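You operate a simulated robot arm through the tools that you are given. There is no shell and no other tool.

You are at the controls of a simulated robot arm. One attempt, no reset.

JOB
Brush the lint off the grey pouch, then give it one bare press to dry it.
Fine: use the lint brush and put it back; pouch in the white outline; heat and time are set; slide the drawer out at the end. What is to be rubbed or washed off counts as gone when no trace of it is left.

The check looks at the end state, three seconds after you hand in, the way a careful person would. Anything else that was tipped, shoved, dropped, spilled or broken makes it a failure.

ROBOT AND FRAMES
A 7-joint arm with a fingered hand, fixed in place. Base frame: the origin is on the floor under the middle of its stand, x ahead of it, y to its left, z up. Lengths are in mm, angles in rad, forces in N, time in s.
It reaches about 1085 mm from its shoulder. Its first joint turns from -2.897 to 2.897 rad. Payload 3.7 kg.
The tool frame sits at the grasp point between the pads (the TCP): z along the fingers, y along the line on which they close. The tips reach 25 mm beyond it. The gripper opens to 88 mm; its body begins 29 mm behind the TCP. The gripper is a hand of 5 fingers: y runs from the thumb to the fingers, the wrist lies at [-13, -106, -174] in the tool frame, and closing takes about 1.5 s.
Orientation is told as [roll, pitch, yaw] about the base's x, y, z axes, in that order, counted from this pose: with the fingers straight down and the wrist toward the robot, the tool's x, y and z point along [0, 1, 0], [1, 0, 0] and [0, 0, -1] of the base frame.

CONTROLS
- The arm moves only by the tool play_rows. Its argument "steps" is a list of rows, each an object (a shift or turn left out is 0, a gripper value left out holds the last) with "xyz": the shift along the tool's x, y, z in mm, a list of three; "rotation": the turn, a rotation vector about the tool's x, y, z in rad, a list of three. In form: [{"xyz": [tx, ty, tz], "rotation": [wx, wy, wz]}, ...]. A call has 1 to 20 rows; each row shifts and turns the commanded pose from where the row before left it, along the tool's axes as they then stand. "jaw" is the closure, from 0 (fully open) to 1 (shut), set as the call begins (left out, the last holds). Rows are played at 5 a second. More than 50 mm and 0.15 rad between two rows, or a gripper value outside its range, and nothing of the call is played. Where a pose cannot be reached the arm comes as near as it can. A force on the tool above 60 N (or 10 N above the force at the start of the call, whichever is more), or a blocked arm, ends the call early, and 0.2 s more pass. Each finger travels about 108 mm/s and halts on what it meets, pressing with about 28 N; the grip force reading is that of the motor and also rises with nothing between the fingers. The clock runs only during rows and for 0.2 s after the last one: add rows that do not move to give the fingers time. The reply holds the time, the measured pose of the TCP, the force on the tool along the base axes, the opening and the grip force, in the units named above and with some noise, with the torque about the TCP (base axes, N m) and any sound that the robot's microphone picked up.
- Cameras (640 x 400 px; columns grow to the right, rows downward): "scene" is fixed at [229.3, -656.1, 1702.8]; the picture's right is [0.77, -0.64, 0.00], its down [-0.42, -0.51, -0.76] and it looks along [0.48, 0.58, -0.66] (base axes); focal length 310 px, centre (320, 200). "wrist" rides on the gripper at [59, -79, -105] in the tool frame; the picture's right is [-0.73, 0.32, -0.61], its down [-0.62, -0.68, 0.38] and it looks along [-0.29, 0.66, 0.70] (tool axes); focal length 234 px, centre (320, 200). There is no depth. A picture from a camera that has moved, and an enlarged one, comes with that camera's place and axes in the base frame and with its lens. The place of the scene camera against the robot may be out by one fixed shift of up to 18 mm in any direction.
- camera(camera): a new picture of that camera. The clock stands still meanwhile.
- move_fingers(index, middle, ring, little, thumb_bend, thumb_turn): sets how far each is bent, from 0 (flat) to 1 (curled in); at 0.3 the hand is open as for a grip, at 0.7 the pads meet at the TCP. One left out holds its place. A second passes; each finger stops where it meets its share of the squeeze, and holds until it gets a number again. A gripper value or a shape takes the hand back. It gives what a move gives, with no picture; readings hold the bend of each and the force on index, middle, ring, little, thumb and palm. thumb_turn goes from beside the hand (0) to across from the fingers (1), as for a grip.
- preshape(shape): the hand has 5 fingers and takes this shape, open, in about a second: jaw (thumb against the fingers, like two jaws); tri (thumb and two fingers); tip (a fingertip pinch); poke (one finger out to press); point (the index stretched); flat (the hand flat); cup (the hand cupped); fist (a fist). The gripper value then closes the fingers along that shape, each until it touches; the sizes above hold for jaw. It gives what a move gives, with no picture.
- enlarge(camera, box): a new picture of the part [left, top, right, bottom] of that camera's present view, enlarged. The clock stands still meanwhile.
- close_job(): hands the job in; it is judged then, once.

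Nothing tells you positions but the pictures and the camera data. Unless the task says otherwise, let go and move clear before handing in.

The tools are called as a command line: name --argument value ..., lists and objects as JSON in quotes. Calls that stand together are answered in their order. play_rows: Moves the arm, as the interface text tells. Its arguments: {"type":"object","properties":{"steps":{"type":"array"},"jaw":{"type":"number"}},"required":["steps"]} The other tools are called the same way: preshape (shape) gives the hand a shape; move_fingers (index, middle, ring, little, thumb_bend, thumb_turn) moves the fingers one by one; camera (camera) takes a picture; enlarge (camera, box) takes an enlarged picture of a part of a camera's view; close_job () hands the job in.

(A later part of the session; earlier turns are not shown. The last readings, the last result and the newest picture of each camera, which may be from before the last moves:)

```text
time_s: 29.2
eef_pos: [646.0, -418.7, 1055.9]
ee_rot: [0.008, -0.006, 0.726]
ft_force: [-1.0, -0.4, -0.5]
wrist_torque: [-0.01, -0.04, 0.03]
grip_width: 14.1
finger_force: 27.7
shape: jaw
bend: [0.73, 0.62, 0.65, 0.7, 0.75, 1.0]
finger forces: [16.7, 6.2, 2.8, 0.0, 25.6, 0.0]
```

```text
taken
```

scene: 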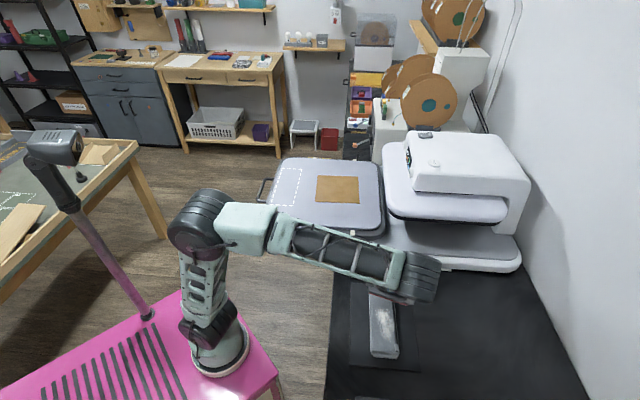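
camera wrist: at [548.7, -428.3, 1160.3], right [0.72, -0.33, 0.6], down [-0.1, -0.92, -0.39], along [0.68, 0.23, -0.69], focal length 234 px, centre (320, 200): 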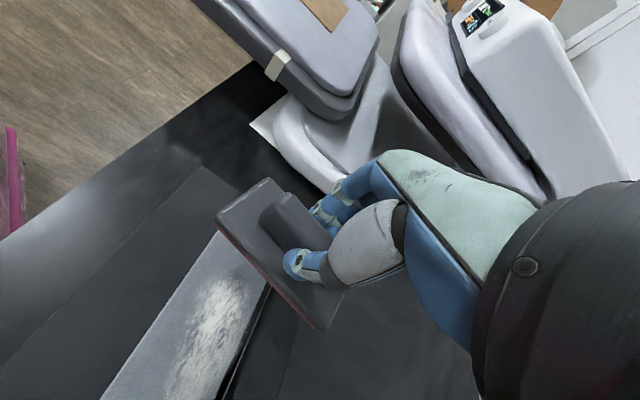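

The brush is above the far part of the pouch with the elbow up. I'll lower it close, then go in small steps until a light contact force shows.

play_rows --steps '[{"xyz": [0, 0, 13]}, {"xyz": [0, 0, 13]}, {"xyz": [0, 0, 12]}]'

play_rows --steps '[{"xyz": [0, 0, 3]}, {"xyz": [0, 0, 3]}]'

camera --camera "wrist"

```text
time_s: 30.0
eef_pos: [646.5, -419.4, 1016.4]
ee_rot: [0.007, -0.006, 0.725]
ft_force: [0.1, -0.1, -0.4]
wrist_torque: [0.0, 0.0, 0.02]
grip_width: 14.2
finger_force: 27.2
shape: jaw
bend: [0.73, 0.62, 0.65, 0.7, 0.75, 1.0]
finger forces: [16.6, 6.3, 2.9, 0.1, 25.6, 0.0]
```

```text
time_s: 30.6
eef_pos: [646.0, -419.0, 1009.7]
ee_rot: [0.007, -0.004, 0.727]
ft_force: [-0.2, 0.0, -0.4]
wrist_torque: [-0.01, 0.01, 0.01]
grip_width: 14.0
finger_force: 28.8
shape: jaw
bend: [0.73, 0.62, 0.65, 0.7, 0.75, 1.0]
finger forces: [16.6, 6.4, 2.8, 0.0, 25.5, 0.0]
```

```text
taken
camera wrist: at [548.7, -428.4, 1114.8], right [0.72, -0.33, 0.6], down [-0.1, -0.92, -0.39], along [0.68, 0.23, -0.69], focal length 234 px, centre (320, 200)
```

wrist: 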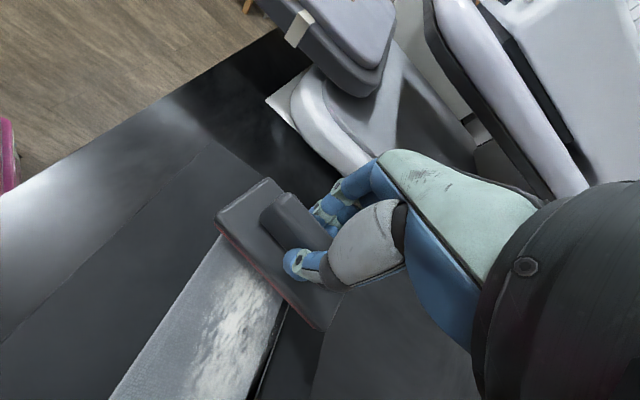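

There's no contact yet and the brush is nearly on the fabric. I'll continue in 2 mm steps.

play_rows --steps '[{"xyz": [0, 0, 2]}, {"xyz": [0, 0, 2]}]'

play_rows --steps '[{"xyz": [0, 0, 2]}]'

play_rows --steps '[{"xyz": [0, 0, 2]}]'

```text
time_s: 31.2
eef_pos: [645.4, -419.2, 1005.2]
ee_rot: [0.007, -0.006, 0.726]
ft_force: [0.2, 0.1, 0.2]
wrist_torque: [0.06, 0.01, 0.0]
grip_width: 14.0
finger_force: 27.5
shape: jaw
bend: [0.73, 0.62, 0.65, 0.7, 0.75, 1.0]
finger forces: [16.6, 6.4, 2.7, 0.0, 25.6, 0.0]
```

```text
time_s: 31.6
eef_pos: [645.3, -419.2, 1003.0]
ee_rot: [0.007, -0.006, 0.727]
ft_force: [-0.1, -0.4, 1.0]
wrist_torque: [0.05, -0.03, -0.02]
grip_width: 14.1
finger_force: 27.7
shape: jaw
bend: [0.73, 0.62, 0.65, 0.7, 0.75, 1.0]
finger forces: [16.6, 6.1, 2.8, 0.1, 25.9, 0.0]
```

```text
time_s: 32.0
eef_pos: [643.7, -418.6, 1003.2]
ee_rot: [0.006, -0.005, 0.726]
ft_force: [0.9, 0.5, 9.3]
wrist_torque: [0.0, 0.0, 0.0]
grip_width: 14.2
finger_force: 27.9
shape: jaw
bend: [0.73, 0.62, 0.65, 0.7, 0.75, 1.0]
finger forces: [17.2, 7.3, 3.1, 0.1, 27.3, 0.1]
```

Light contact is established (9 N at z≈1003). I'll do the first slow stroke along the pouch toward the near end and check for dragging.

play_rows --steps '[{"xyz": [-0.6, -12, 0]}, {"xyz": [-0.6, -12, 0]}, {"xyz": [-0.6, -12, 0]}, {"xyz": [-0.6, -12, 0]}, {"xyz": [-0.6, -12, 0]}]'

camera --camera "wrist"

camera --camera "scene"

```text
time_s: 33.2
eef_pos: [602.8, -460.3, 1003.1]
ee_rot: [0.005, -0.005, 0.725]
ft_force: [3.9, 4.8, 14.0]
wrist_torque: [0.15, -0.22, 0.01]
grip_width: 15.5
finger_force: 28.0
shape: jaw
bend: [0.73, 0.61, 0.65, 0.7, 0.76, 0.99]
finger forces: [19.9, 9.0, 2.9, 0.0, 26.1, 0.0]
```

```text
taken
camera wrist: at [505.3, -470.0, 1107.5], right [0.72, -0.33, 0.6], down [-0.1, -0.92, -0.39], along [0.68, 0.23, -0.69], focal length 234 px, centre (320, 200)
```

wrist: 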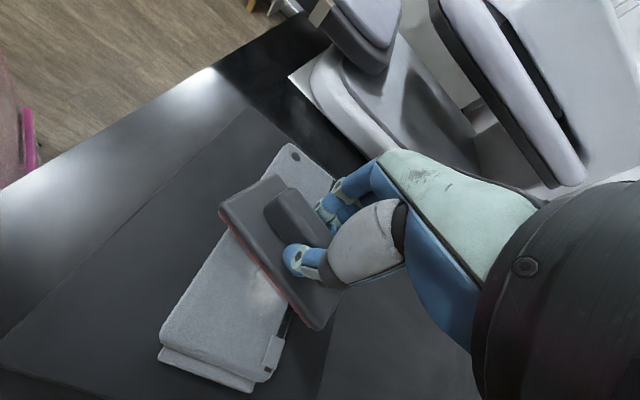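

```text
taken
```

scene: 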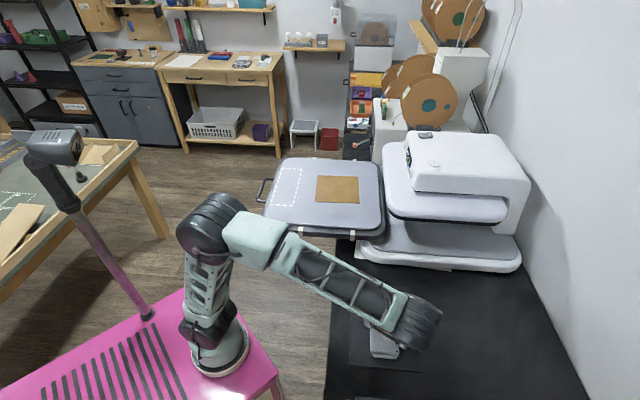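

The lint is coming off and the pouch stays put. I'll continue the stroke to the near end.

play_rows --steps '[{"xyz": [-0.6, -12, 0]}, {"xyz": [-0.6, -12, 0]}, {"xyz": [-0.6, -12, 0]}, {"xyz": [-0.6, -12, 0]}]'

camera --camera "wrist"

```text
time_s: 34.2
eef_pos: [568.7, -494.8, 1003.1]
ee_rot: [0.005, -0.004, 0.726]
ft_force: [4.1, 4.5, 17.4]
wrist_torque: [0.22, -0.2, 0.0]
grip_width: 15.1
finger_force: 28.7
shape: jaw
bend: [0.73, 0.61, 0.65, 0.7, 0.77, 0.99]
finger forces: [20.0, 9.2, 2.8, 0.1, 26.3, 0.1]
```

```text
taken
camera wrist: at [470.9, -504.0, 1107.2], right [0.72, -0.33, 0.6], down [-0.1, -0.92, -0.39], along [0.68, 0.22, -0.69], focal length 234 px, centre (320, 200)
```

wrist: 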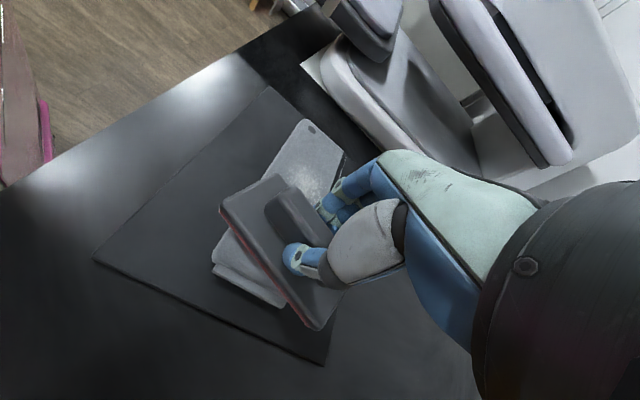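

Some lint still shows behind the brush. I'll do a return stroke toward the far end.

play_rows --steps '[{"xyz": [0.6, 12, 0]}, {"xyz": [0.6, 12, 0]}, {"xyz": [0.6, 12, 0]}, {"xyz": [0.6, 12, 0]}, {"xyz": [0.6, 12, 0]}, {"xyz": [0.6, 12, 0]}, {"xyz": [0.6, 12, 0]}, {"xyz": [0.6, 12, 0]}, {"xyz": [0.6, 12, 0]}]'

camera --camera "wrist"

enlarge --camera "wrist" --box '[80, 220, 340, 382]'

```text
time_s: 36.2
eef_pos: [645.0, -419.5, 1000.5]
ee_rot: [0.006, -0.004, 0.726]
ft_force: [-4.2, -3.0, 13.7]
wrist_torque: [-0.03, 0.06, 0.01]
grip_width: 15.5
finger_force: 28.5
shape: jaw
bend: [0.73, 0.63, 0.71, 0.7, 0.76, 0.98]
finger forces: [17.6, 6.2, 2.0, 0.0, 30.2, 0.0]
```

```text
taken
camera wrist: at [548.1, -427.7, 1107.1], right [0.72, -0.33, 0.6], down [-0.1, -0.92, -0.39], along [0.68, 0.23, -0.69], focal length 234 px, centre (320, 200)
```

wrist: 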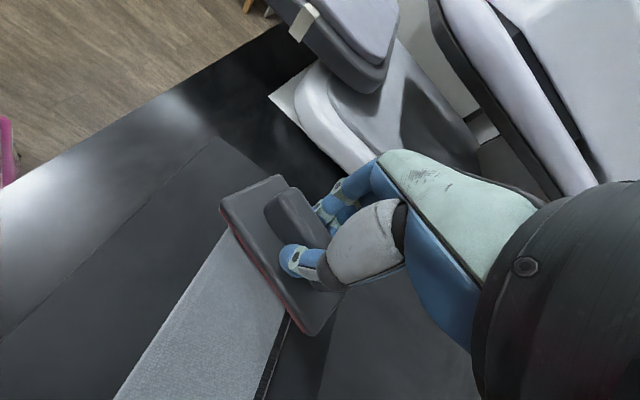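

```text
2.46 times, centred on (210, 301) of wrist
camera zoom: at [548.1, -427.7, 1107.1], right [0.72, -0.33, 0.6], down [-0.1, -0.92, -0.39], along [0.68, 0.23, -0.69], focal length 576 px, centre (591, -49)
```

zoom: 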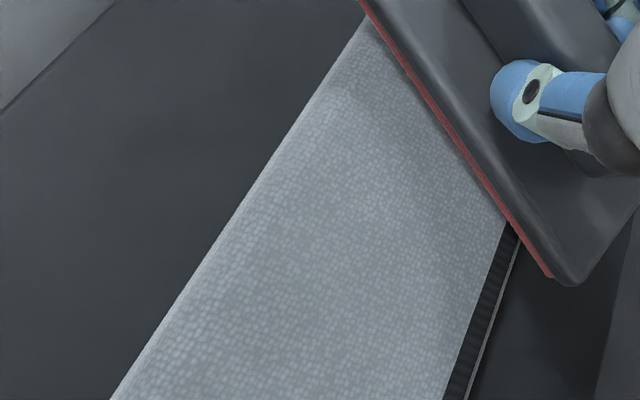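

The visible fabric looks clean now. I'll do one more full stroke, then lift and inspect the whole face.

play_rows --steps '[{"xyz": [-0.6, -12, 0]}, {"xyz": [-0.6, -12, 0]}, {"xyz": [-0.6, -12, 0]}, {"xyz": [-0.6, -12, 0]}, {"xyz": [-0.6, -12, 0]}, {"xyz": [-0.6, -12, 0]}, {"xyz": [-0.6, -12, 0]}, {"xyz": [-0.6, -12, 0]}, {"xyz": [-0.6, -12, 0]}]'

camera --camera "wrist"

enlarge --camera "wrist" --box '[200, 90, 392, 210]'

```text
time_s: 38.2
eef_pos: [567.7, -494.6, 1002.6]
ee_rot: [0.007, -0.006, 0.726]
ft_force: [4.2, 3.0, 13.4]
wrist_torque: [0.15, -0.15, -0.01]
grip_width: 15.2
finger_force: 27.8
shape: jaw
bend: [0.73, 0.62, 0.71, 0.7, 0.77, 0.98]
finger forces: [20.5, 7.9, 2.6, 0.1, 26.5, 0.1]
```

```text
taken
camera wrist: at [471.0, -504.2, 1107.0], right [0.72, -0.33, 0.6], down [-0.1, -0.92, -0.39], along [0.68, 0.23, -0.69], focal length 234 px, centre (320, 200)
```

wrist: 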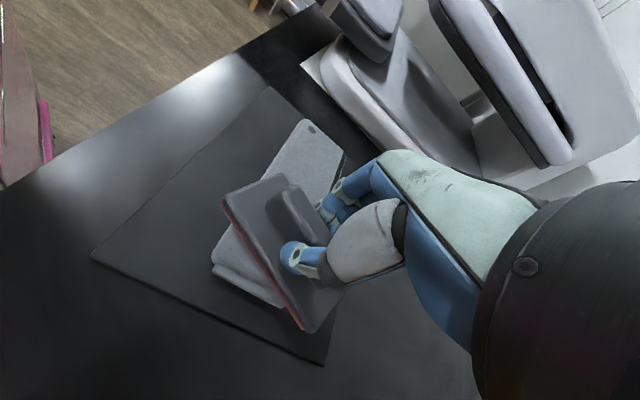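

```text
3.33 times, centred on (296, 150) of wrist
camera zoom: at [471.0, -504.2, 1107.0], right [0.72, -0.33, 0.6], down [-0.1, -0.92, -0.39], along [0.68, 0.23, -0.69], focal length 781 px, centre (400, 367)
```

zoom: 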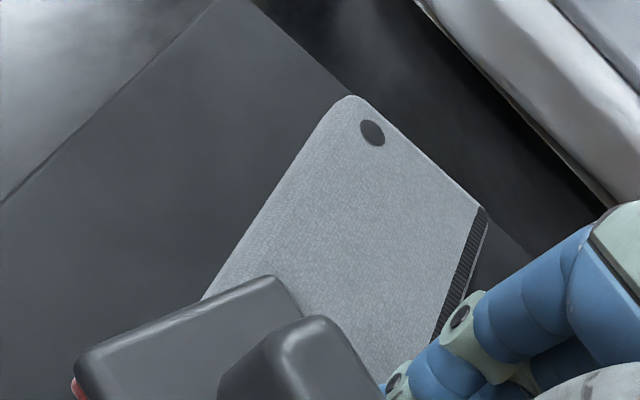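

The far half looks clean. I'll stroke back once more, then lift off and inspect from above.

play_rows --steps '[{"xyz": [0.6, 12, 0]}, {"xyz": [0.6, 12, 0]}, {"xyz": [0.6, 12, 0]}, {"xyz": [0.6, 12, 0]}, {"xyz": [0.6, 12, 0]}, {"xyz": [0.6, 12, 0]}, {"xyz": [0.6, 12, 0]}, {"xyz": [0.6, 12, 0]}]'

play_rows --steps '[{"xyz": [0, 0, -8]}, {"xyz": [0, 0, -15]}, {"xyz": [0, 0, -25]}, {"xyz": [0, 0, -25]}, {"xyz": [-30, 0, -10]}, {"xyz": [-40, 0, 0]}, {"xyz": [-40, 0, 0]}]'

camera --camera "wrist"

camera --camera "scene"

```text
time_s: 40.0
eef_pos: [636.4, -425.7, 1001.4]
ee_rot: [0.007, -0.004, 0.725]
ft_force: [-2.0, -2.5, 9.6]
wrist_torque: [-0.03, 0.06, 0.0]
grip_width: 15.2
finger_force: 27.6
shape: jaw
bend: [0.73, 0.63, 0.71, 0.7, 0.76, 0.97]
finger forces: [17.9, 6.5, 1.6, 0.0, 29.5, 0.0]
```

```text
time_s: 41.6
eef_pos: [709.2, -508.2, 1084.9]
ee_rot: [0.005, -0.005, 0.726]
ft_force: [-0.9, 0.1, 0.2]
wrist_torque: [-0.05, 0.01, 0.03]
grip_width: 14.9
finger_force: 27.6
shape: jaw
bend: [0.73, 0.63, 0.7, 0.7, 0.77, 0.97]
finger forces: [17.8, 6.5, 1.6, 0.1, 25.9, 0.0]
```

```text
taken
camera wrist: at [612.8, -519.0, 1190.5], right [0.72, -0.33, 0.6], down [-0.1, -0.92, -0.39], along [0.68, 0.22, -0.69], focal length 234 px, centre (320, 200)
```

wrist: 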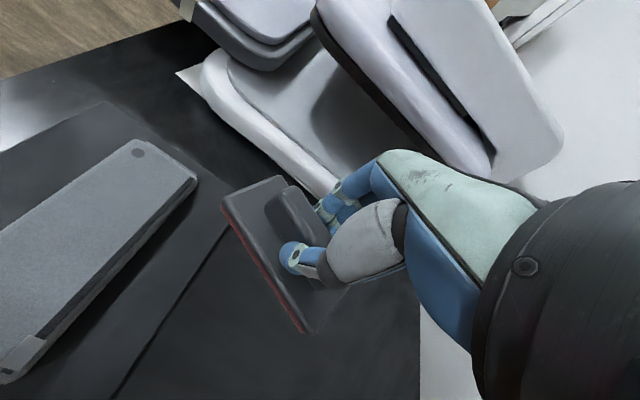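

```text
taken
```

scene: 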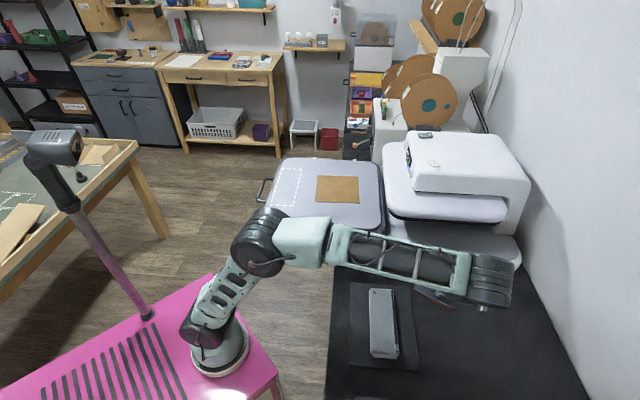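

enlarge --camera "scene" --box '[340, 275, 440, 370]'

enlarge --camera "wrist" --box '[0, 120, 224, 260]'

enlarge --camera "wrist" --box '[0, 220, 240, 370]'

enlarge --camera "wrist" --box '[190, 150, 382, 350]'

```text
4.21 times, centred on (390, 322) of scene
camera zoom: at [229.3, -656.1, 1702.8], right [0.77, -0.64, 0.0], down [-0.42, -0.51, -0.76], along [0.48, 0.58, -0.66], focal length 1304 px, centre (25, -316)
```

zoom: 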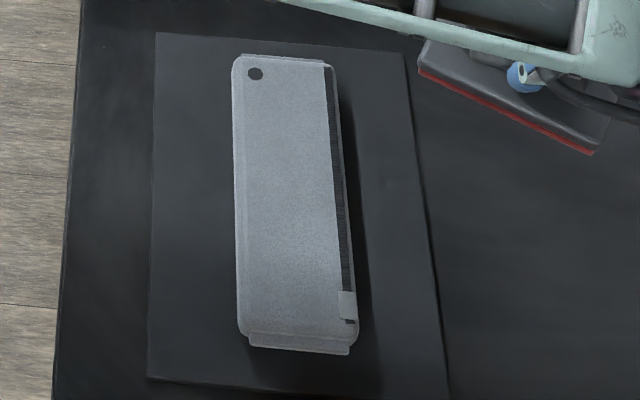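

```text
2.86 times, centred on (112, 190) of wrist
camera zoom: at [612.8, -519.0, 1190.5], right [0.72, -0.33, 0.6], down [-0.1, -0.92, -0.39], along [0.68, 0.22, -0.69], focal length 669 px, centre (914, 229)
```

zoom: 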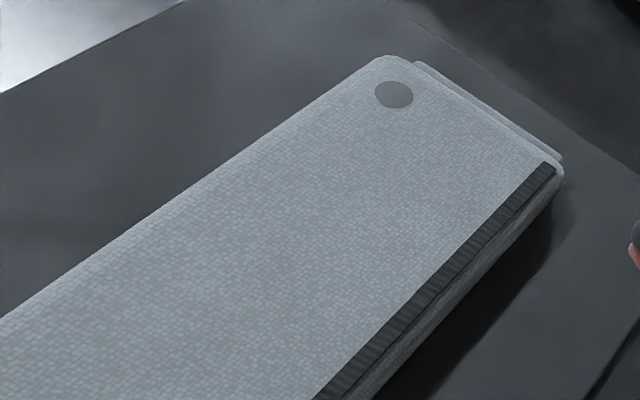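

```text
2.67 times, centred on (120, 295) of wrist
camera zoom: at [612.8, -519.0, 1190.5], right [0.72, -0.33, 0.6], down [-0.1, -0.92, -0.39], along [0.68, 0.22, -0.69], focal length 624 px, centre (853, -53)
```

zoom: 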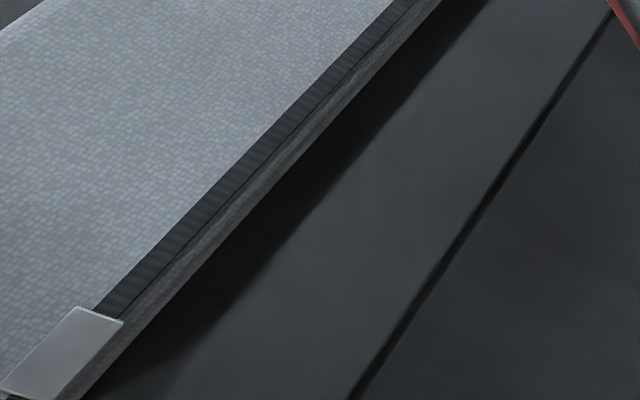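

```text
2.00 times, centred on (286, 250) of wrist
camera zoom: at [612.8, -519.0, 1190.5], right [0.72, -0.33, 0.6], down [-0.1, -0.92, -0.39], along [0.68, 0.22, -0.69], focal length 468 px, centre (388, 100)
```

zoom: 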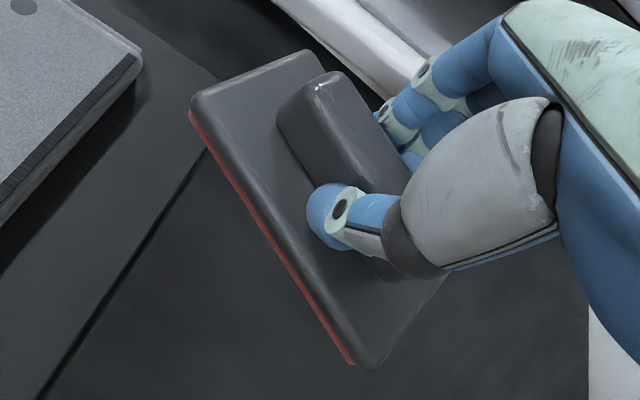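

The pouch face is clean. The brush has turned about -23° in the hand, so I'll carry it back over its original spot and turn the hand to restore its original direction.

play_rows --steps '[{"xyz": [-28.4, -14.1, 21.7]}, {"xyz": [-28.4, -14.1, 21.7]}, {"xyz": [-28.4, -14.1, 21.6]}, {"rotation": [0, 0, -0.1367]}, {"rotation": [0, 0, -0.1367]}, {"rotation": [0, 0, -0.1367]}]'

camera --camera "wrist"

camera --camera "scene"

enlarge --camera "wrist" --box '[180, 160, 436, 320]'

```text
time_s: 43.0
eef_pos: [734.3, -601.6, 1018.7]
ee_rot: [0.003, -0.007, 1.137]
ft_force: [-0.6, -0.5, -0.3]
wrist_torque: [-0.01, -0.01, -0.03]
grip_width: 15.0
finger_force: 28.4
shape: jaw
bend: [0.73, 0.63, 0.7, 0.7, 0.77, 0.97]
finger forces: [17.5, 6.5, 1.8, 0.0, 25.8, 0.1]
```

```text
taken
camera wrist: at [649.2, -649.5, 1123.4], right [0.8, -0.02, 0.61], down [0.28, -0.88, -0.39], along [0.54, 0.48, -0.69], focal length 234 px, centre (320, 200)
```

wrist: 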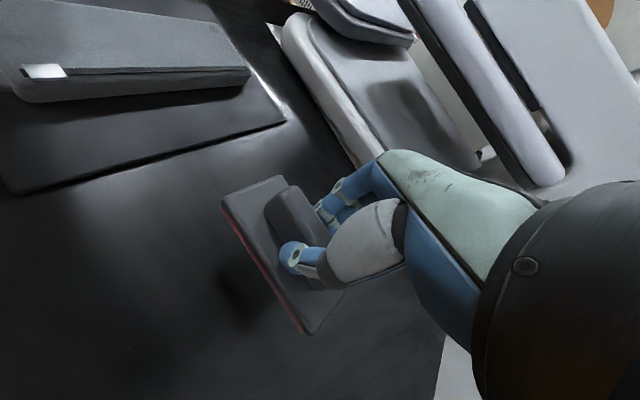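

```text
taken
```

scene: 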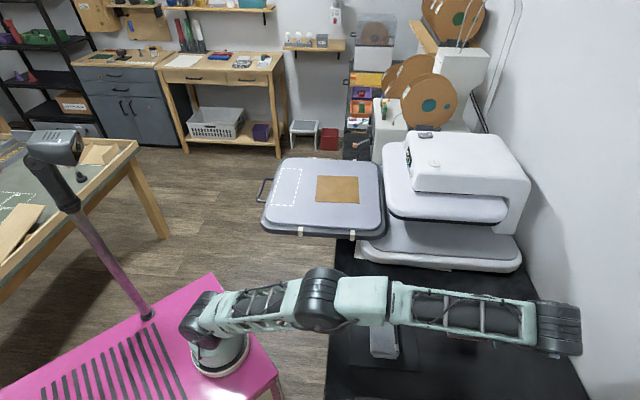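

```text
2.50 times, centred on (308, 240) of wrist
camera zoom: at [649.2, -649.5, 1123.4], right [0.8, -0.02, 0.61], down [0.28, -0.88, -0.39], along [0.54, 0.48, -0.69], focal length 585 px, centre (350, 100)
```

zoom: 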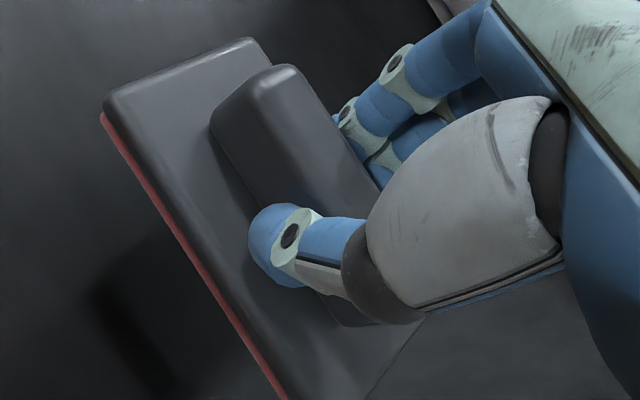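

The pose was reached over the original spot. I'll lower the brush gently to the bench.

play_rows --steps '[{"xyz": [0, 0, 12]}, {"xyz": [0, 0, 12]}, {"xyz": [0, 0, 12]}]'

play_rows --steps '[{"xyz": [0, 0, 2]}]'

play_rows --steps '[{"xyz": [0, 0, 2]}]'

play_rows --steps '[{"xyz": [0, 0, 2]}]'

```text
time_s: 43.8
eef_pos: [734.7, -601.8, 981.9]
ee_rot: [0.004, -0.007, 1.136]
ft_force: [-0.1, 0.3, -0.8]
wrist_torque: [-0.02, -0.01, -0.02]
grip_width: 14.6
finger_force: 27.9
shape: jaw
bend: [0.73, 0.63, 0.7, 0.7, 0.77, 0.97]
finger forces: [17.6, 6.5, 1.7, 0.0, 25.8, 0.0]
```

```text
time_s: 44.2
eef_pos: [733.6, -600.7, 980.1]
ee_rot: [0.002, -0.006, 1.136]
ft_force: [-0.1, 0.6, -0.9]
wrist_torque: [-0.02, 0.01, 0.01]
grip_width: 15.4
finger_force: 27.6
shape: jaw
bend: [0.73, 0.63, 0.7, 0.7, 0.77, 0.97]
finger forces: [17.7, 6.5, 1.7, 0.0, 25.7, 0.0]
```

```text
time_s: 44.6
eef_pos: [734.5, -601.5, 978.7]
ee_rot: [0.002, -0.008, 1.138]
ft_force: [0.1, 0.3, -0.7]
wrist_torque: [0.0, -0.04, 0.02]
grip_width: 15.0
finger_force: 28.5
shape: jaw
bend: [0.73, 0.63, 0.7, 0.7, 0.77, 0.97]
finger forces: [17.6, 6.4, 1.7, 0.0, 25.8, 0.0]
```

```text
time_s: 45.0
eef_pos: [733.8, -601.0, 976.9]
ee_rot: [0.003, -0.007, 1.136]
ft_force: [0.2, -1.0, 0.8]
wrist_torque: [0.04, 0.01, 0.0]
grip_width: 14.8
finger_force: 28.0
shape: jaw
bend: [0.73, 0.63, 0.7, 0.7, 0.77, 0.97]
finger forces: [17.7, 6.5, 1.6, 0.0, 26.1, 0.1]
```

play_rows --steps '[{"xyz": [0, 0, 1.5]}]'

enlarge --camera "wrist" --box '[180, 160, 436, 320]'

```text
time_s: 45.4
eef_pos: [733.5, -600.7, 975.5]
ee_rot: [0.004, -0.007, 1.135]
ft_force: [-0.2, -1.9, 7.6]
wrist_torque: [0.05, -0.06, -0.01]
grip_width: 14.9
finger_force: 27.7
shape: jaw
bend: [0.73, 0.63, 0.71, 0.7, 0.77, 0.97]
finger forces: [17.8, 6.7, 1.6, 0.1, 27.2, 0.1]
```

```text
2.50 times, centred on (308, 240) of wrist
camera zoom: at [648.6, -648.6, 1080.1], right [0.79, -0.02, 0.61], down [0.28, -0.88, -0.39], along [0.54, 0.48, -0.69], focal length 585 px, centre (350, 100)
```

zoom: 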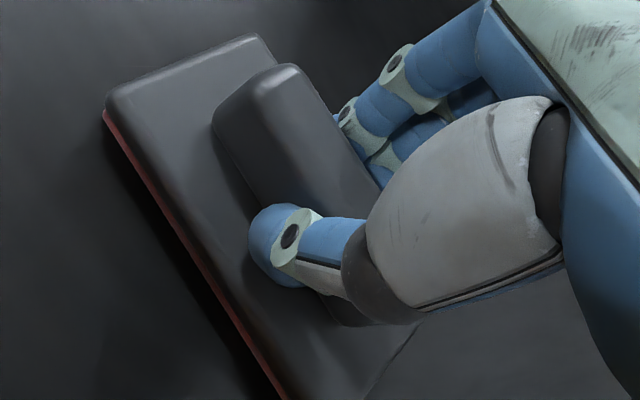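

The brush rests on the bench with 7 N. I'll open the hand and rise.

play_rows --jaw 0.0 --steps '[{"xyz": [0, 0, 0]}, {"xyz": [0, 0, 0]}, {"xyz": [0, 0, 0]}, {"xyz": [0, 0, 0]}, {"xyz": [0, 0, 0]}, {"xyz": [0, 0, 0]}, {"xyz": [0, 0, 0]}]'

play_rows --steps '[{"xyz": [0, 0, -10]}, {"xyz": [0, 0, -15]}, {"xyz": [0, 0, -20]}, {"xyz": [0, 0, -20]}]'

camera --camera "wrist"

```text
time_s: 47.0
eef_pos: [734.7, -600.7, 975.1]
ee_rot: [0.002, -0.006, 1.136]
ft_force: [0.2, -0.8, -0.4]
wrist_torque: [0.03, -0.01, 0.01]
grip_width: 87.5
finger_force: 0.1
shape: jaw
bend: [0.3, 0.3, 0.3, 0.3, 0.3, 0.98]
finger forces: [0.0, 0.0, 0.1, 0.0, 0.0, 0.0]
```

```text
time_s: 48.0
eef_pos: [733.7, -603.1, 1039.0]
ee_rot: [0.004, -0.008, 1.135]
ft_force: [0.3, -1.3, 0.2]
wrist_torque: [0.01, 0.02, -0.01]
grip_width: 87.3
finger_force: 0.1
shape: jaw
bend: [0.3, 0.3, 0.3, 0.3, 0.3, 0.98]
finger forces: [0.1, 0.1, 0.0, 0.1, 0.0, 0.0]
```

```text
taken
camera wrist: at [648.9, -649.4, 1144.4], right [0.8, -0.02, 0.61], down [0.28, -0.88, -0.39], along [0.54, 0.48, -0.69], focal length 234 px, centre (320, 200)
```

wrist: 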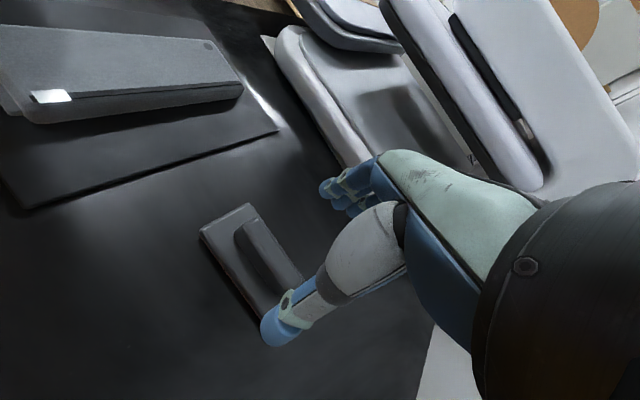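

The brush is back in its spot. I'll move above the pouch and turn the hand so the fingers close across the pouch's width.

play_rows --steps '[{"rotation": [0, 0, 0.1367]}, {"rotation": [0, 0, 0.1367]}, {"rotation": [0, 0, 0.1367]}, {"xyz": [41, 2, -12]}, {"xyz": [41, 2, -12]}, {"xyz": [41, 2, -12]}, {"xyz": [41, 2, -12]}, {"xyz": [41, 2, -12]}]'

play_rows --steps '[{"rotation": [0, 0, 0.1374]}, {"rotation": [0, 0, 0.1374]}, {"rotation": [0, 0, 0.1374]}, {"rotation": [0, 0, 0.1374]}, {"rotation": [0, 0, 0.1374]}, {"rotation": [0, 0, 0.1374]}, {"rotation": [0, 0, 0.1374]}, {"rotation": [0, 0, 0.1374]}, {"rotation": [0, 0, 0.1374]}, {"rotation": [0, 0, 0.1374]}, {"rotation": [0, 0, 0.1374]}]'

camera --camera "wrist"

camera --camera "scene"

```text
time_s: 49.8
eef_pos: [606.9, -442.1, 1100.9]
ee_rot: [0.009, -0.006, 0.726]
ft_force: [-1.0, 0.3, -1.2]
wrist_torque: [0.04, 0.01, 0.01]
grip_width: 87.8
finger_force: 0.0
shape: jaw
bend: [0.3, 0.3, 0.3, 0.3, 0.3, 0.98]
finger forces: [0.0, 0.1, 0.1, 0.1, 0.1, 0.1]
```

```text
time_s: 52.2
eef_pos: [606.0, -442.5, 1100.8]
ee_rot: [0.004, 0.005, -0.788]
ft_force: [0.5, 0.5, -0.3]
wrist_torque: [0.0, 0.01, 0.03]
grip_width: 87.7
finger_force: 0.0
shape: jaw
bend: [0.3, 0.3, 0.3, 0.3, 0.3, 0.98]
finger forces: [0.0, 0.0, 0.0, 0.1, 0.0, 0.0]
```

```text
taken
camera wrist: at [592.9, -345.8, 1206.9], right [-0.29, -0.75, 0.6], down [-0.92, 0.05, -0.38], along [0.26, -0.66, -0.7], focal length 234 px, centre (320, 200)
```

wrist: 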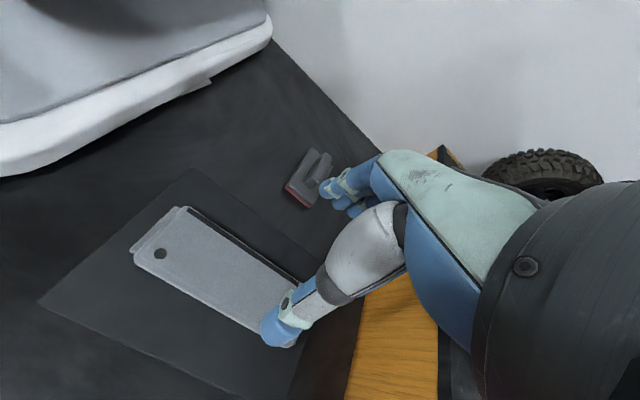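

```text
taken
```

scene: 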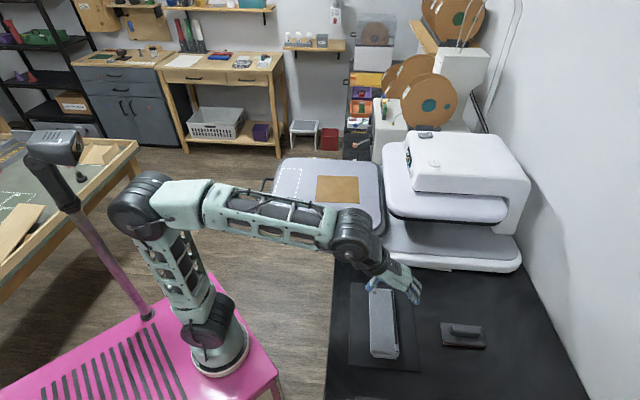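

The pouch and the replaced brush are both visible. I'll compare the brush with its original location and measure the pouch for grasping.

enlarge --camera "scene" --box '[330, 270, 530, 395]'

enlarge --camera "wrist" --box '[80, 180, 336, 340]'

```text
3.20 times, centred on (430, 332) of scene
camera zoom: at [229.3, -656.1, 1702.8], right [0.77, -0.64, 0.0], down [-0.42, -0.51, -0.76], along [0.48, 0.58, -0.66], focal length 991 px, centre (-32, -224)
```

zoom: 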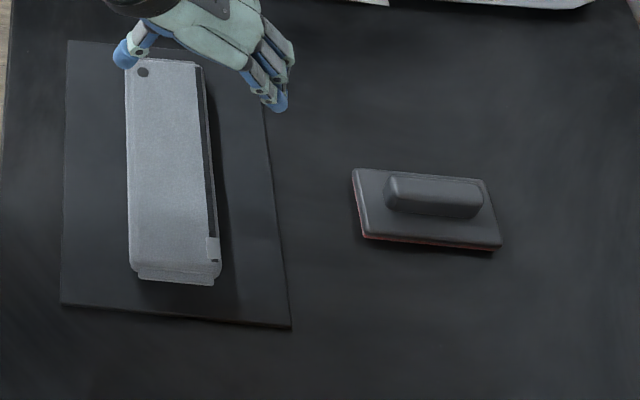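

```text
2.50 times, centred on (208, 260) of wrist
camera zoom: at [592.9, -345.8, 1206.9], right [-0.29, -0.75, 0.6], down [-0.92, 0.05, -0.38], along [0.26, -0.66, -0.7], focal length 585 px, centre (600, 50)
```

zoom: 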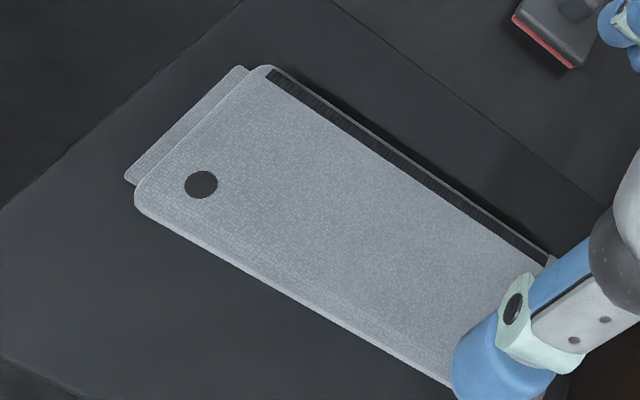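

The brush is back within a few millimetres of its original place, and the pouch centre is ≈[604,-443] with its top at z≈957 and width 65 mm. I'll descend around the pouch.

play_rows --steps '[{"xyz": [-1, -1, 25]}, {"xyz": [0, 0, 25]}, {"xyz": [0, 0, 25]}, {"xyz": [0, 0, 20]}, {"xyz": [0, 0, 15]}]'

camera --camera "wrist"

enlarge --camera "scene" --box '[330, 240, 490, 340]'

```text
time_s: 53.4
eef_pos: [604.1, -440.7, 990.6]
ee_rot: [0.005, 0.006, -0.785]
ft_force: [0.5, 0.6, -0.1]
wrist_torque: [-0.01, 0.02, 0.02]
grip_width: 87.8
finger_force: 0.0
shape: jaw
bend: [0.3, 0.3, 0.3, 0.3, 0.3, 0.98]
finger forces: [0.0, 0.0, 0.0, 0.0, 0.1, 0.0]
```

```text
taken
camera wrist: at [590.6, -345.0, 1097.0], right [-0.28, -0.75, 0.6], down [-0.92, 0.04, -0.38], along [0.26, -0.66, -0.7], focal length 234 px, centre (320, 200)
```

wrist: 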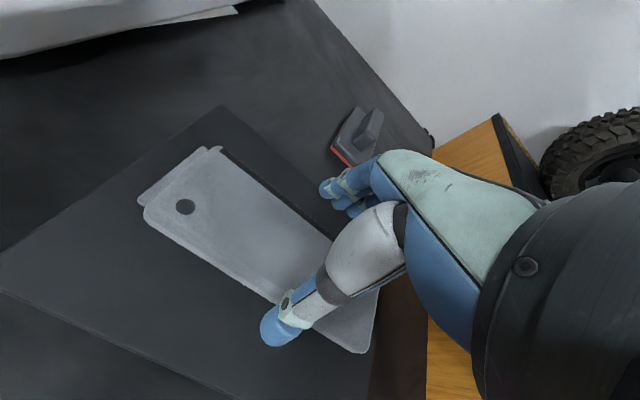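

```text
4.00 times, centred on (410, 290) of scene
camera zoom: at [229.3, -656.1, 1702.8], right [0.77, -0.64, 0.0], down [-0.42, -0.51, -0.76], along [0.48, 0.58, -0.66], focal length 1239 px, centre (-40, -160)
```

zoom: 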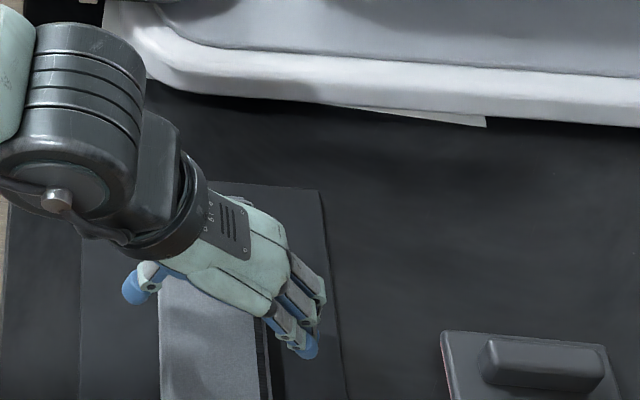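

The hand straddles the pouch and is centred within a millimetre. I'll lower to about z≈965 while watching force.

play_rows --steps '[{"xyz": [0, 0, 9]}, {"xyz": [0, 0, 9]}, {"xyz": [0, 0, 6]}]'

play_rows --steps '[{"xyz": [0, 0, 3]}]'

camera --camera "wrist"

```text
time_s: 54.2
eef_pos: [603.9, -442.0, 966.7]
ee_rot: [0.005, 0.005, -0.786]
ft_force: [-0.2, -0.4, -0.5]
wrist_torque: [-0.01, -0.02, -0.03]
grip_width: 87.8
finger_force: 0.0
shape: jaw
bend: [0.3, 0.3, 0.3, 0.3, 0.3, 0.98]
finger forces: [0.0, 0.0, 0.1, 0.0, 0.0, 0.0]
```

```text
time_s: 54.6
eef_pos: [603.8, -441.4, 963.9]
ee_rot: [0.005, 0.008, -0.786]
ft_force: [-0.4, 0.3, 0.5]
wrist_torque: [0.02, 0.0, 0.0]
grip_width: 87.8
finger_force: 0.0
shape: jaw
bend: [0.3, 0.3, 0.3, 0.3, 0.3, 0.98]
finger forces: [0.0, 0.0, 0.1, 0.0, 0.0, 0.1]
```

```text
taken
camera wrist: at [591.3, -344.7, 1069.9], right [-0.28, -0.75, 0.6], down [-0.92, 0.04, -0.38], along [0.26, -0.66, -0.7], focal length 234 px, centre (320, 200)
```

wrist: 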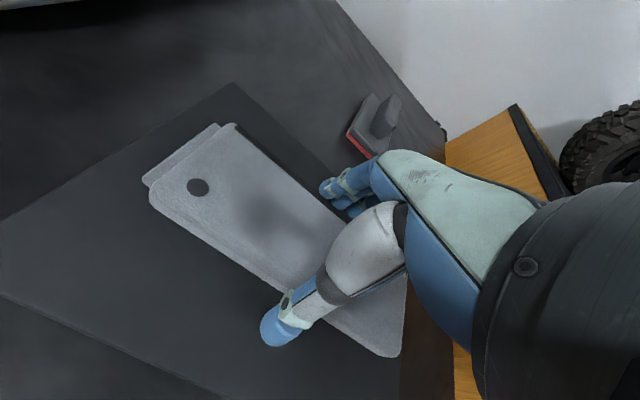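

The fingers straddle the pouch just above the mat with no contact. I'll close on it.

play_rows --jaw 1.0 --steps '[{"xyz": [0, 0, 0]}, {"xyz": [0, 0, 0]}, {"xyz": [0, 0, 0]}, {"xyz": [0, 0, 0]}, {"xyz": [0, 0, 0]}, {"xyz": [0, 0, 0]}, {"xyz": [0, 0, 0]}, {"xyz": [0, 0, 0]}]'

camera --camera "wrist"

enlarge --camera "scene" --box '[330, 240, 490, 340]'

```text
time_s: 56.4
eef_pos: [603.8, -440.8, 963.9]
ee_rot: [0.005, 0.007, -0.784]
ft_force: [0.0, 0.0, -0.3]
wrist_torque: [-0.01, 0.02, 0.05]
grip_width: 62.2
finger_force: 28.3
shape: jaw
bend: [0.28, 0.38, 0.35, 0.38, 0.55, 0.98]
finger forces: [13.9, 7.0, 3.2, 1.5, 25.4, 0.0]
```

```text
taken
camera wrist: at [591.2, -344.7, 1070.0], right [-0.28, -0.75, 0.6], down [-0.92, 0.04, -0.38], along [0.26, -0.66, -0.7], focal length 234 px, centre (320, 200)
```

wrist: 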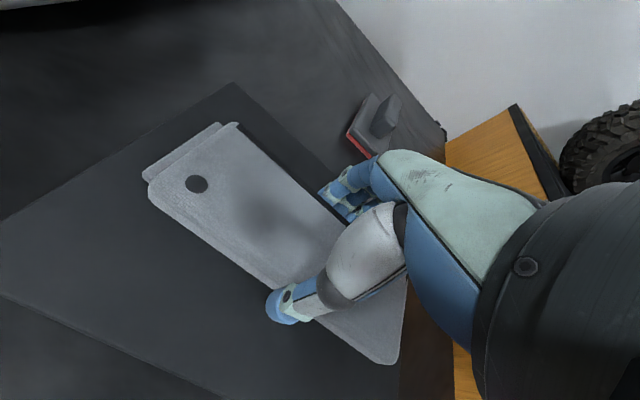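

```text
4.00 times, centred on (410, 290) of scene
camera zoom: at [229.3, -656.1, 1702.8], right [0.77, -0.64, 0.0], down [-0.42, -0.51, -0.76], along [0.48, 0.58, -0.66], focal length 1239 px, centre (-40, -160)
```

zoom: 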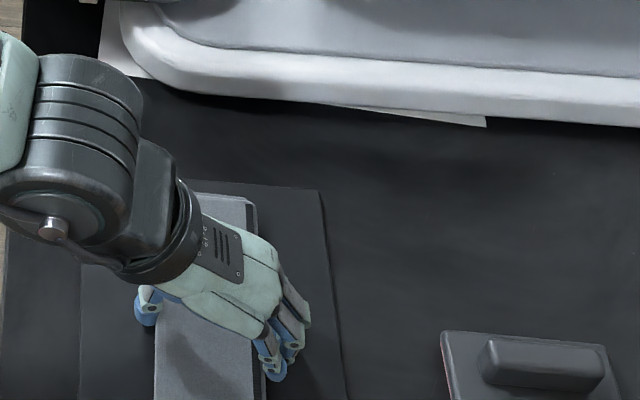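

The pouch is gripped at about 62 mm wide. I'll lift slowly and check.

play_rows --steps '[{"xyz": [0, 0, -4]}, {"xyz": [0, 0, -8]}, {"xyz": [0, 0, -12]}, {"xyz": [0, 0, -16]}, {"xyz": [0, 0, 0]}]'

camera --camera "wrist"

camera --camera "scene"

```text
time_s: 57.6
eef_pos: [603.9, -441.4, 1004.7]
ee_rot: [0.005, 0.007, -0.785]
ft_force: [-0.8, -0.5, -0.4]
wrist_torque: [0.0, 0.0, 0.01]
grip_width: 62.2
finger_force: 28.0
shape: jaw
bend: [0.28, 0.38, 0.35, 0.39, 0.55, 0.98]
finger forces: [13.9, 6.9, 3.2, 1.4, 25.5, 0.1]
```

```text
taken
camera wrist: at [590.9, -344.3, 1110.2], right [-0.28, -0.75, 0.6], down [-0.92, 0.04, -0.38], along [0.26, -0.66, -0.7], focal length 234 px, centre (320, 200)
```

wrist: 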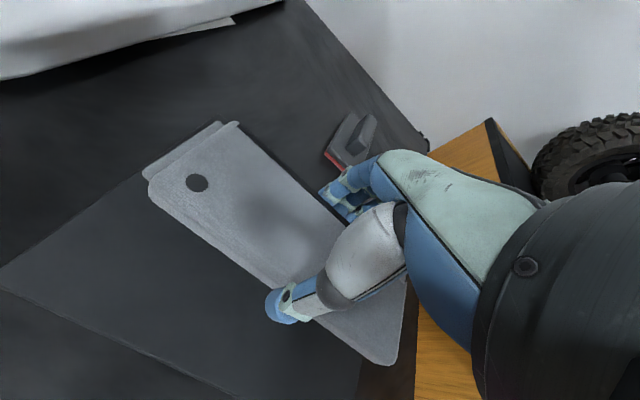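

```text
taken
```

scene: 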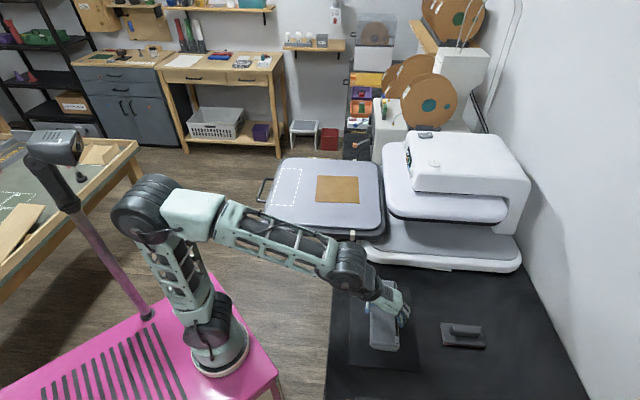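

The pouch is held level. I'll raise it and carry it smoothly to above the white outline on the drawer (≈[682,92], platen z≈1030).

play_rows --steps '[{"xyz": [0, 0, -30]}, {"xyz": [0, 0, -35]}, {"xyz": [0, 0, -35]}, {"xyz": [0, 0, -15]}, {"xyz": [12, -9, 0]}, {"xyz": [27, -20, 0]}, {"xyz": [30, -22, 0]}, {"xyz": [30, -22, 0]}, {"xyz": [30, -22, 0]}, {"xyz": [30, -22, 0]}, {"xyz": [30, -22, 0]}, {"xyz": [30, -22, 0]}, {"xyz": [30, -22, 0]}, {"xyz": [30, -22, 0]}, {"xyz": [30, -22, 0]}, {"xyz": [30, -22, 0]}, {"xyz": [30, -22, 0]}, {"xyz": [30, -22, 0]}, {"xyz": [27, -20, 0]}, {"xyz": [8, -10, 0]}]'

camera --camera "wrist"

camera --camera "scene"

```text
time_s: 61.8
eef_pos: [682.4, 93.2, 1123.6]
ee_rot: [0.006, 0.007, -0.785]
ft_force: [0.0, 0.1, -0.9]
wrist_torque: [0.03, -0.01, -0.01]
grip_width: 62.1
finger_force: 28.0
shape: jaw
bend: [0.28, 0.38, 0.35, 0.39, 0.56, 0.98]
finger forces: [14.0, 7.0, 3.1, 1.4, 25.4, 0.1]
```

```text
taken
camera wrist: at [669.9, 190.0, 1229.2], right [-0.28, -0.75, 0.6], down [-0.92, 0.04, -0.38], along [0.26, -0.66, -0.7], focal length 234 px, centre (320, 200)
```

wrist: 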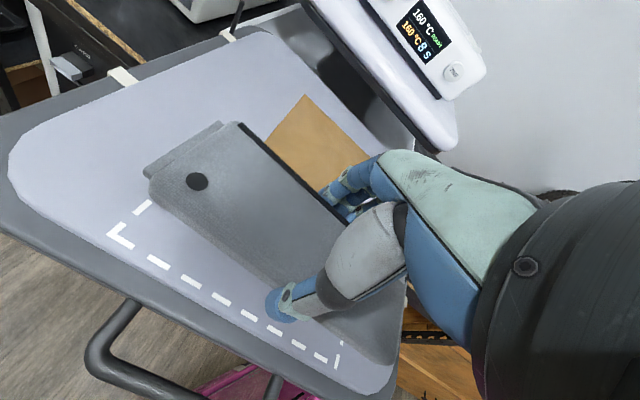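

```text
taken
```

scene: 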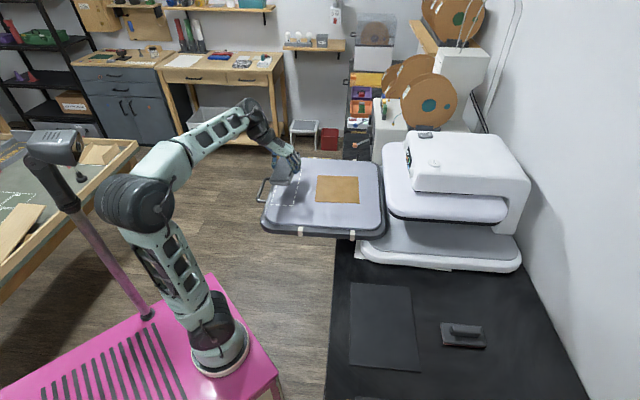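

The pouch hovers over the platen and the outline's outer edge is visible. I'll enlarge to compute the alignment.

enlarge --camera "wrist" --box '[80, 100, 400, 380]'

enlarge --camera "scene" --box '[240, 140, 400, 240]'

enlarge --camera "wrist" --box '[0, 280, 192, 400]'

```text
1.43 times, centred on (240, 240) of wrist
camera zoom: at [669.9, 190.0, 1229.2], right [-0.28, -0.75, 0.6], down [-0.92, 0.04, -0.38], along [0.26, -0.66, -0.7], focal length 334 px, centre (434, 143)
```

zoom: 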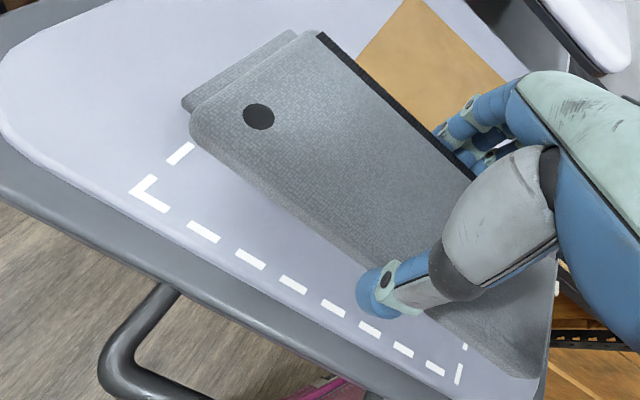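

```text
4.00 times, centred on (320, 190) of scene
camera zoom: at [229.3, -656.1, 1702.8], right [0.77, -0.64, 0.0], down [-0.42, -0.51, -0.76], along [0.48, 0.58, -0.66], focal length 1239 px, centre (320, 240)
```

zoom: 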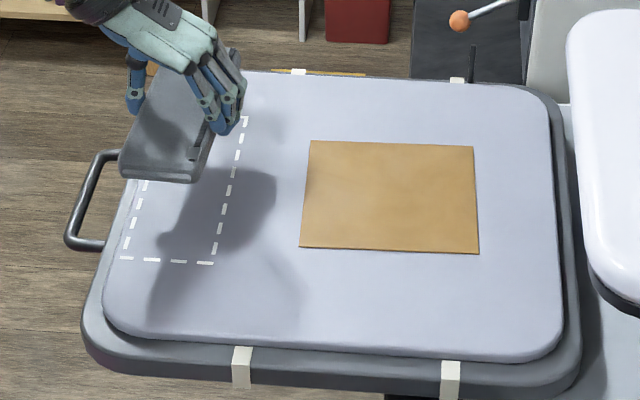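

```text
3.33 times, centred on (96, 340) of wrist
camera zoom: at [669.9, 190.0, 1229.2], right [-0.28, -0.75, 0.6], down [-0.92, 0.04, -0.38], along [0.26, -0.66, -0.7], focal length 781 px, centre (1067, -267)
```

zoom: 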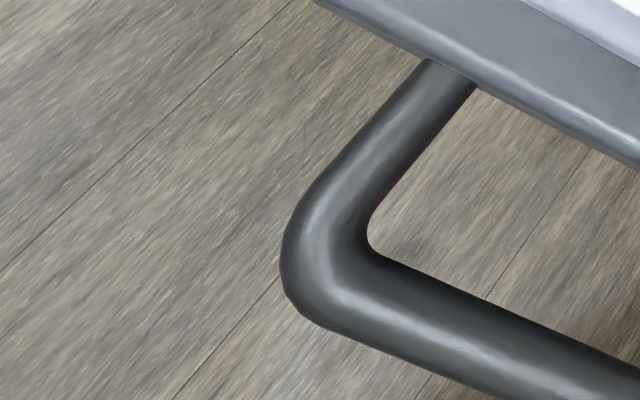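

The pouch is centred within about 3 mm of the outline. I'll make that small correction and lower it until it touches the platen.

play_rows --steps '[{"xyz": [-3, 2, 0]}, {"xyz": [0, 0, 15]}, {"xyz": [0, 0, 15]}, {"xyz": [0, 0, 14]}]'

play_rows --steps '[{"xyz": [0, 0, 3]}, {"xyz": [0, 0, 3]}]'

enlarge --camera "scene" --box '[240, 140, 400, 240]'

camera --camera "wrist"

```text
time_s: 62.8
eef_pos: [681.8, 89.6, 1079.8]
ee_rot: [0.005, 0.008, -0.784]
ft_force: [0.8, 0.1, -0.6]
wrist_torque: [0.0, 0.02, 0.02]
grip_width: 62.1
finger_force: 28.4
shape: jaw
bend: [0.28, 0.38, 0.35, 0.39, 0.56, 0.98]
finger forces: [14.0, 6.9, 3.3, 1.4, 25.4, 0.1]
```

```text
time_s: 63.4
eef_pos: [681.9, 89.6, 1072.5]
ee_rot: [0.005, 0.007, -0.785]
ft_force: [-0.6, 0.2, -0.5]
wrist_torque: [0.0, -0.01, 0.04]
grip_width: 62.3
finger_force: 27.5
shape: jaw
bend: [0.28, 0.38, 0.35, 0.39, 0.56, 0.98]
finger forces: [13.8, 6.9, 3.2, 1.4, 25.5, 0.0]
```

```text
4.00 times, centred on (320, 190) of scene
camera zoom: at [229.3, -656.1, 1702.8], right [0.77, -0.64, 0.0], down [-0.42, -0.51, -0.76], along [0.48, 0.58, -0.66], focal length 1239 px, centre (320, 240)
```

zoom: 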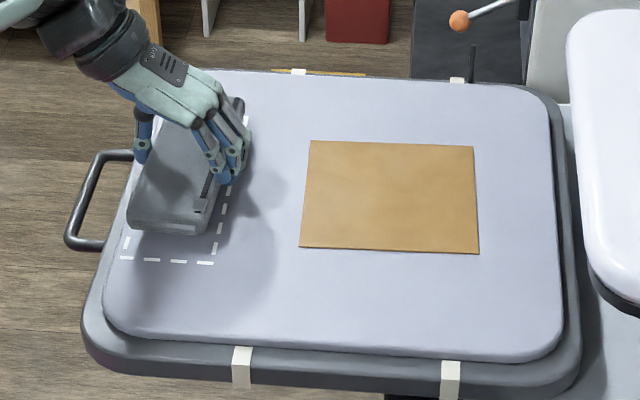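

```text
taken
camera wrist: at [669.1, 186.0, 1179.1], right [-0.28, -0.75, 0.6], down [-0.92, 0.04, -0.38], along [0.26, -0.66, -0.7], focal length 234 px, centre (320, 200)
```

wrist: 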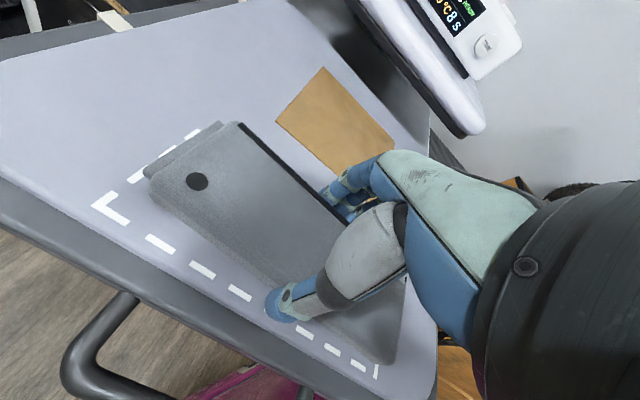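

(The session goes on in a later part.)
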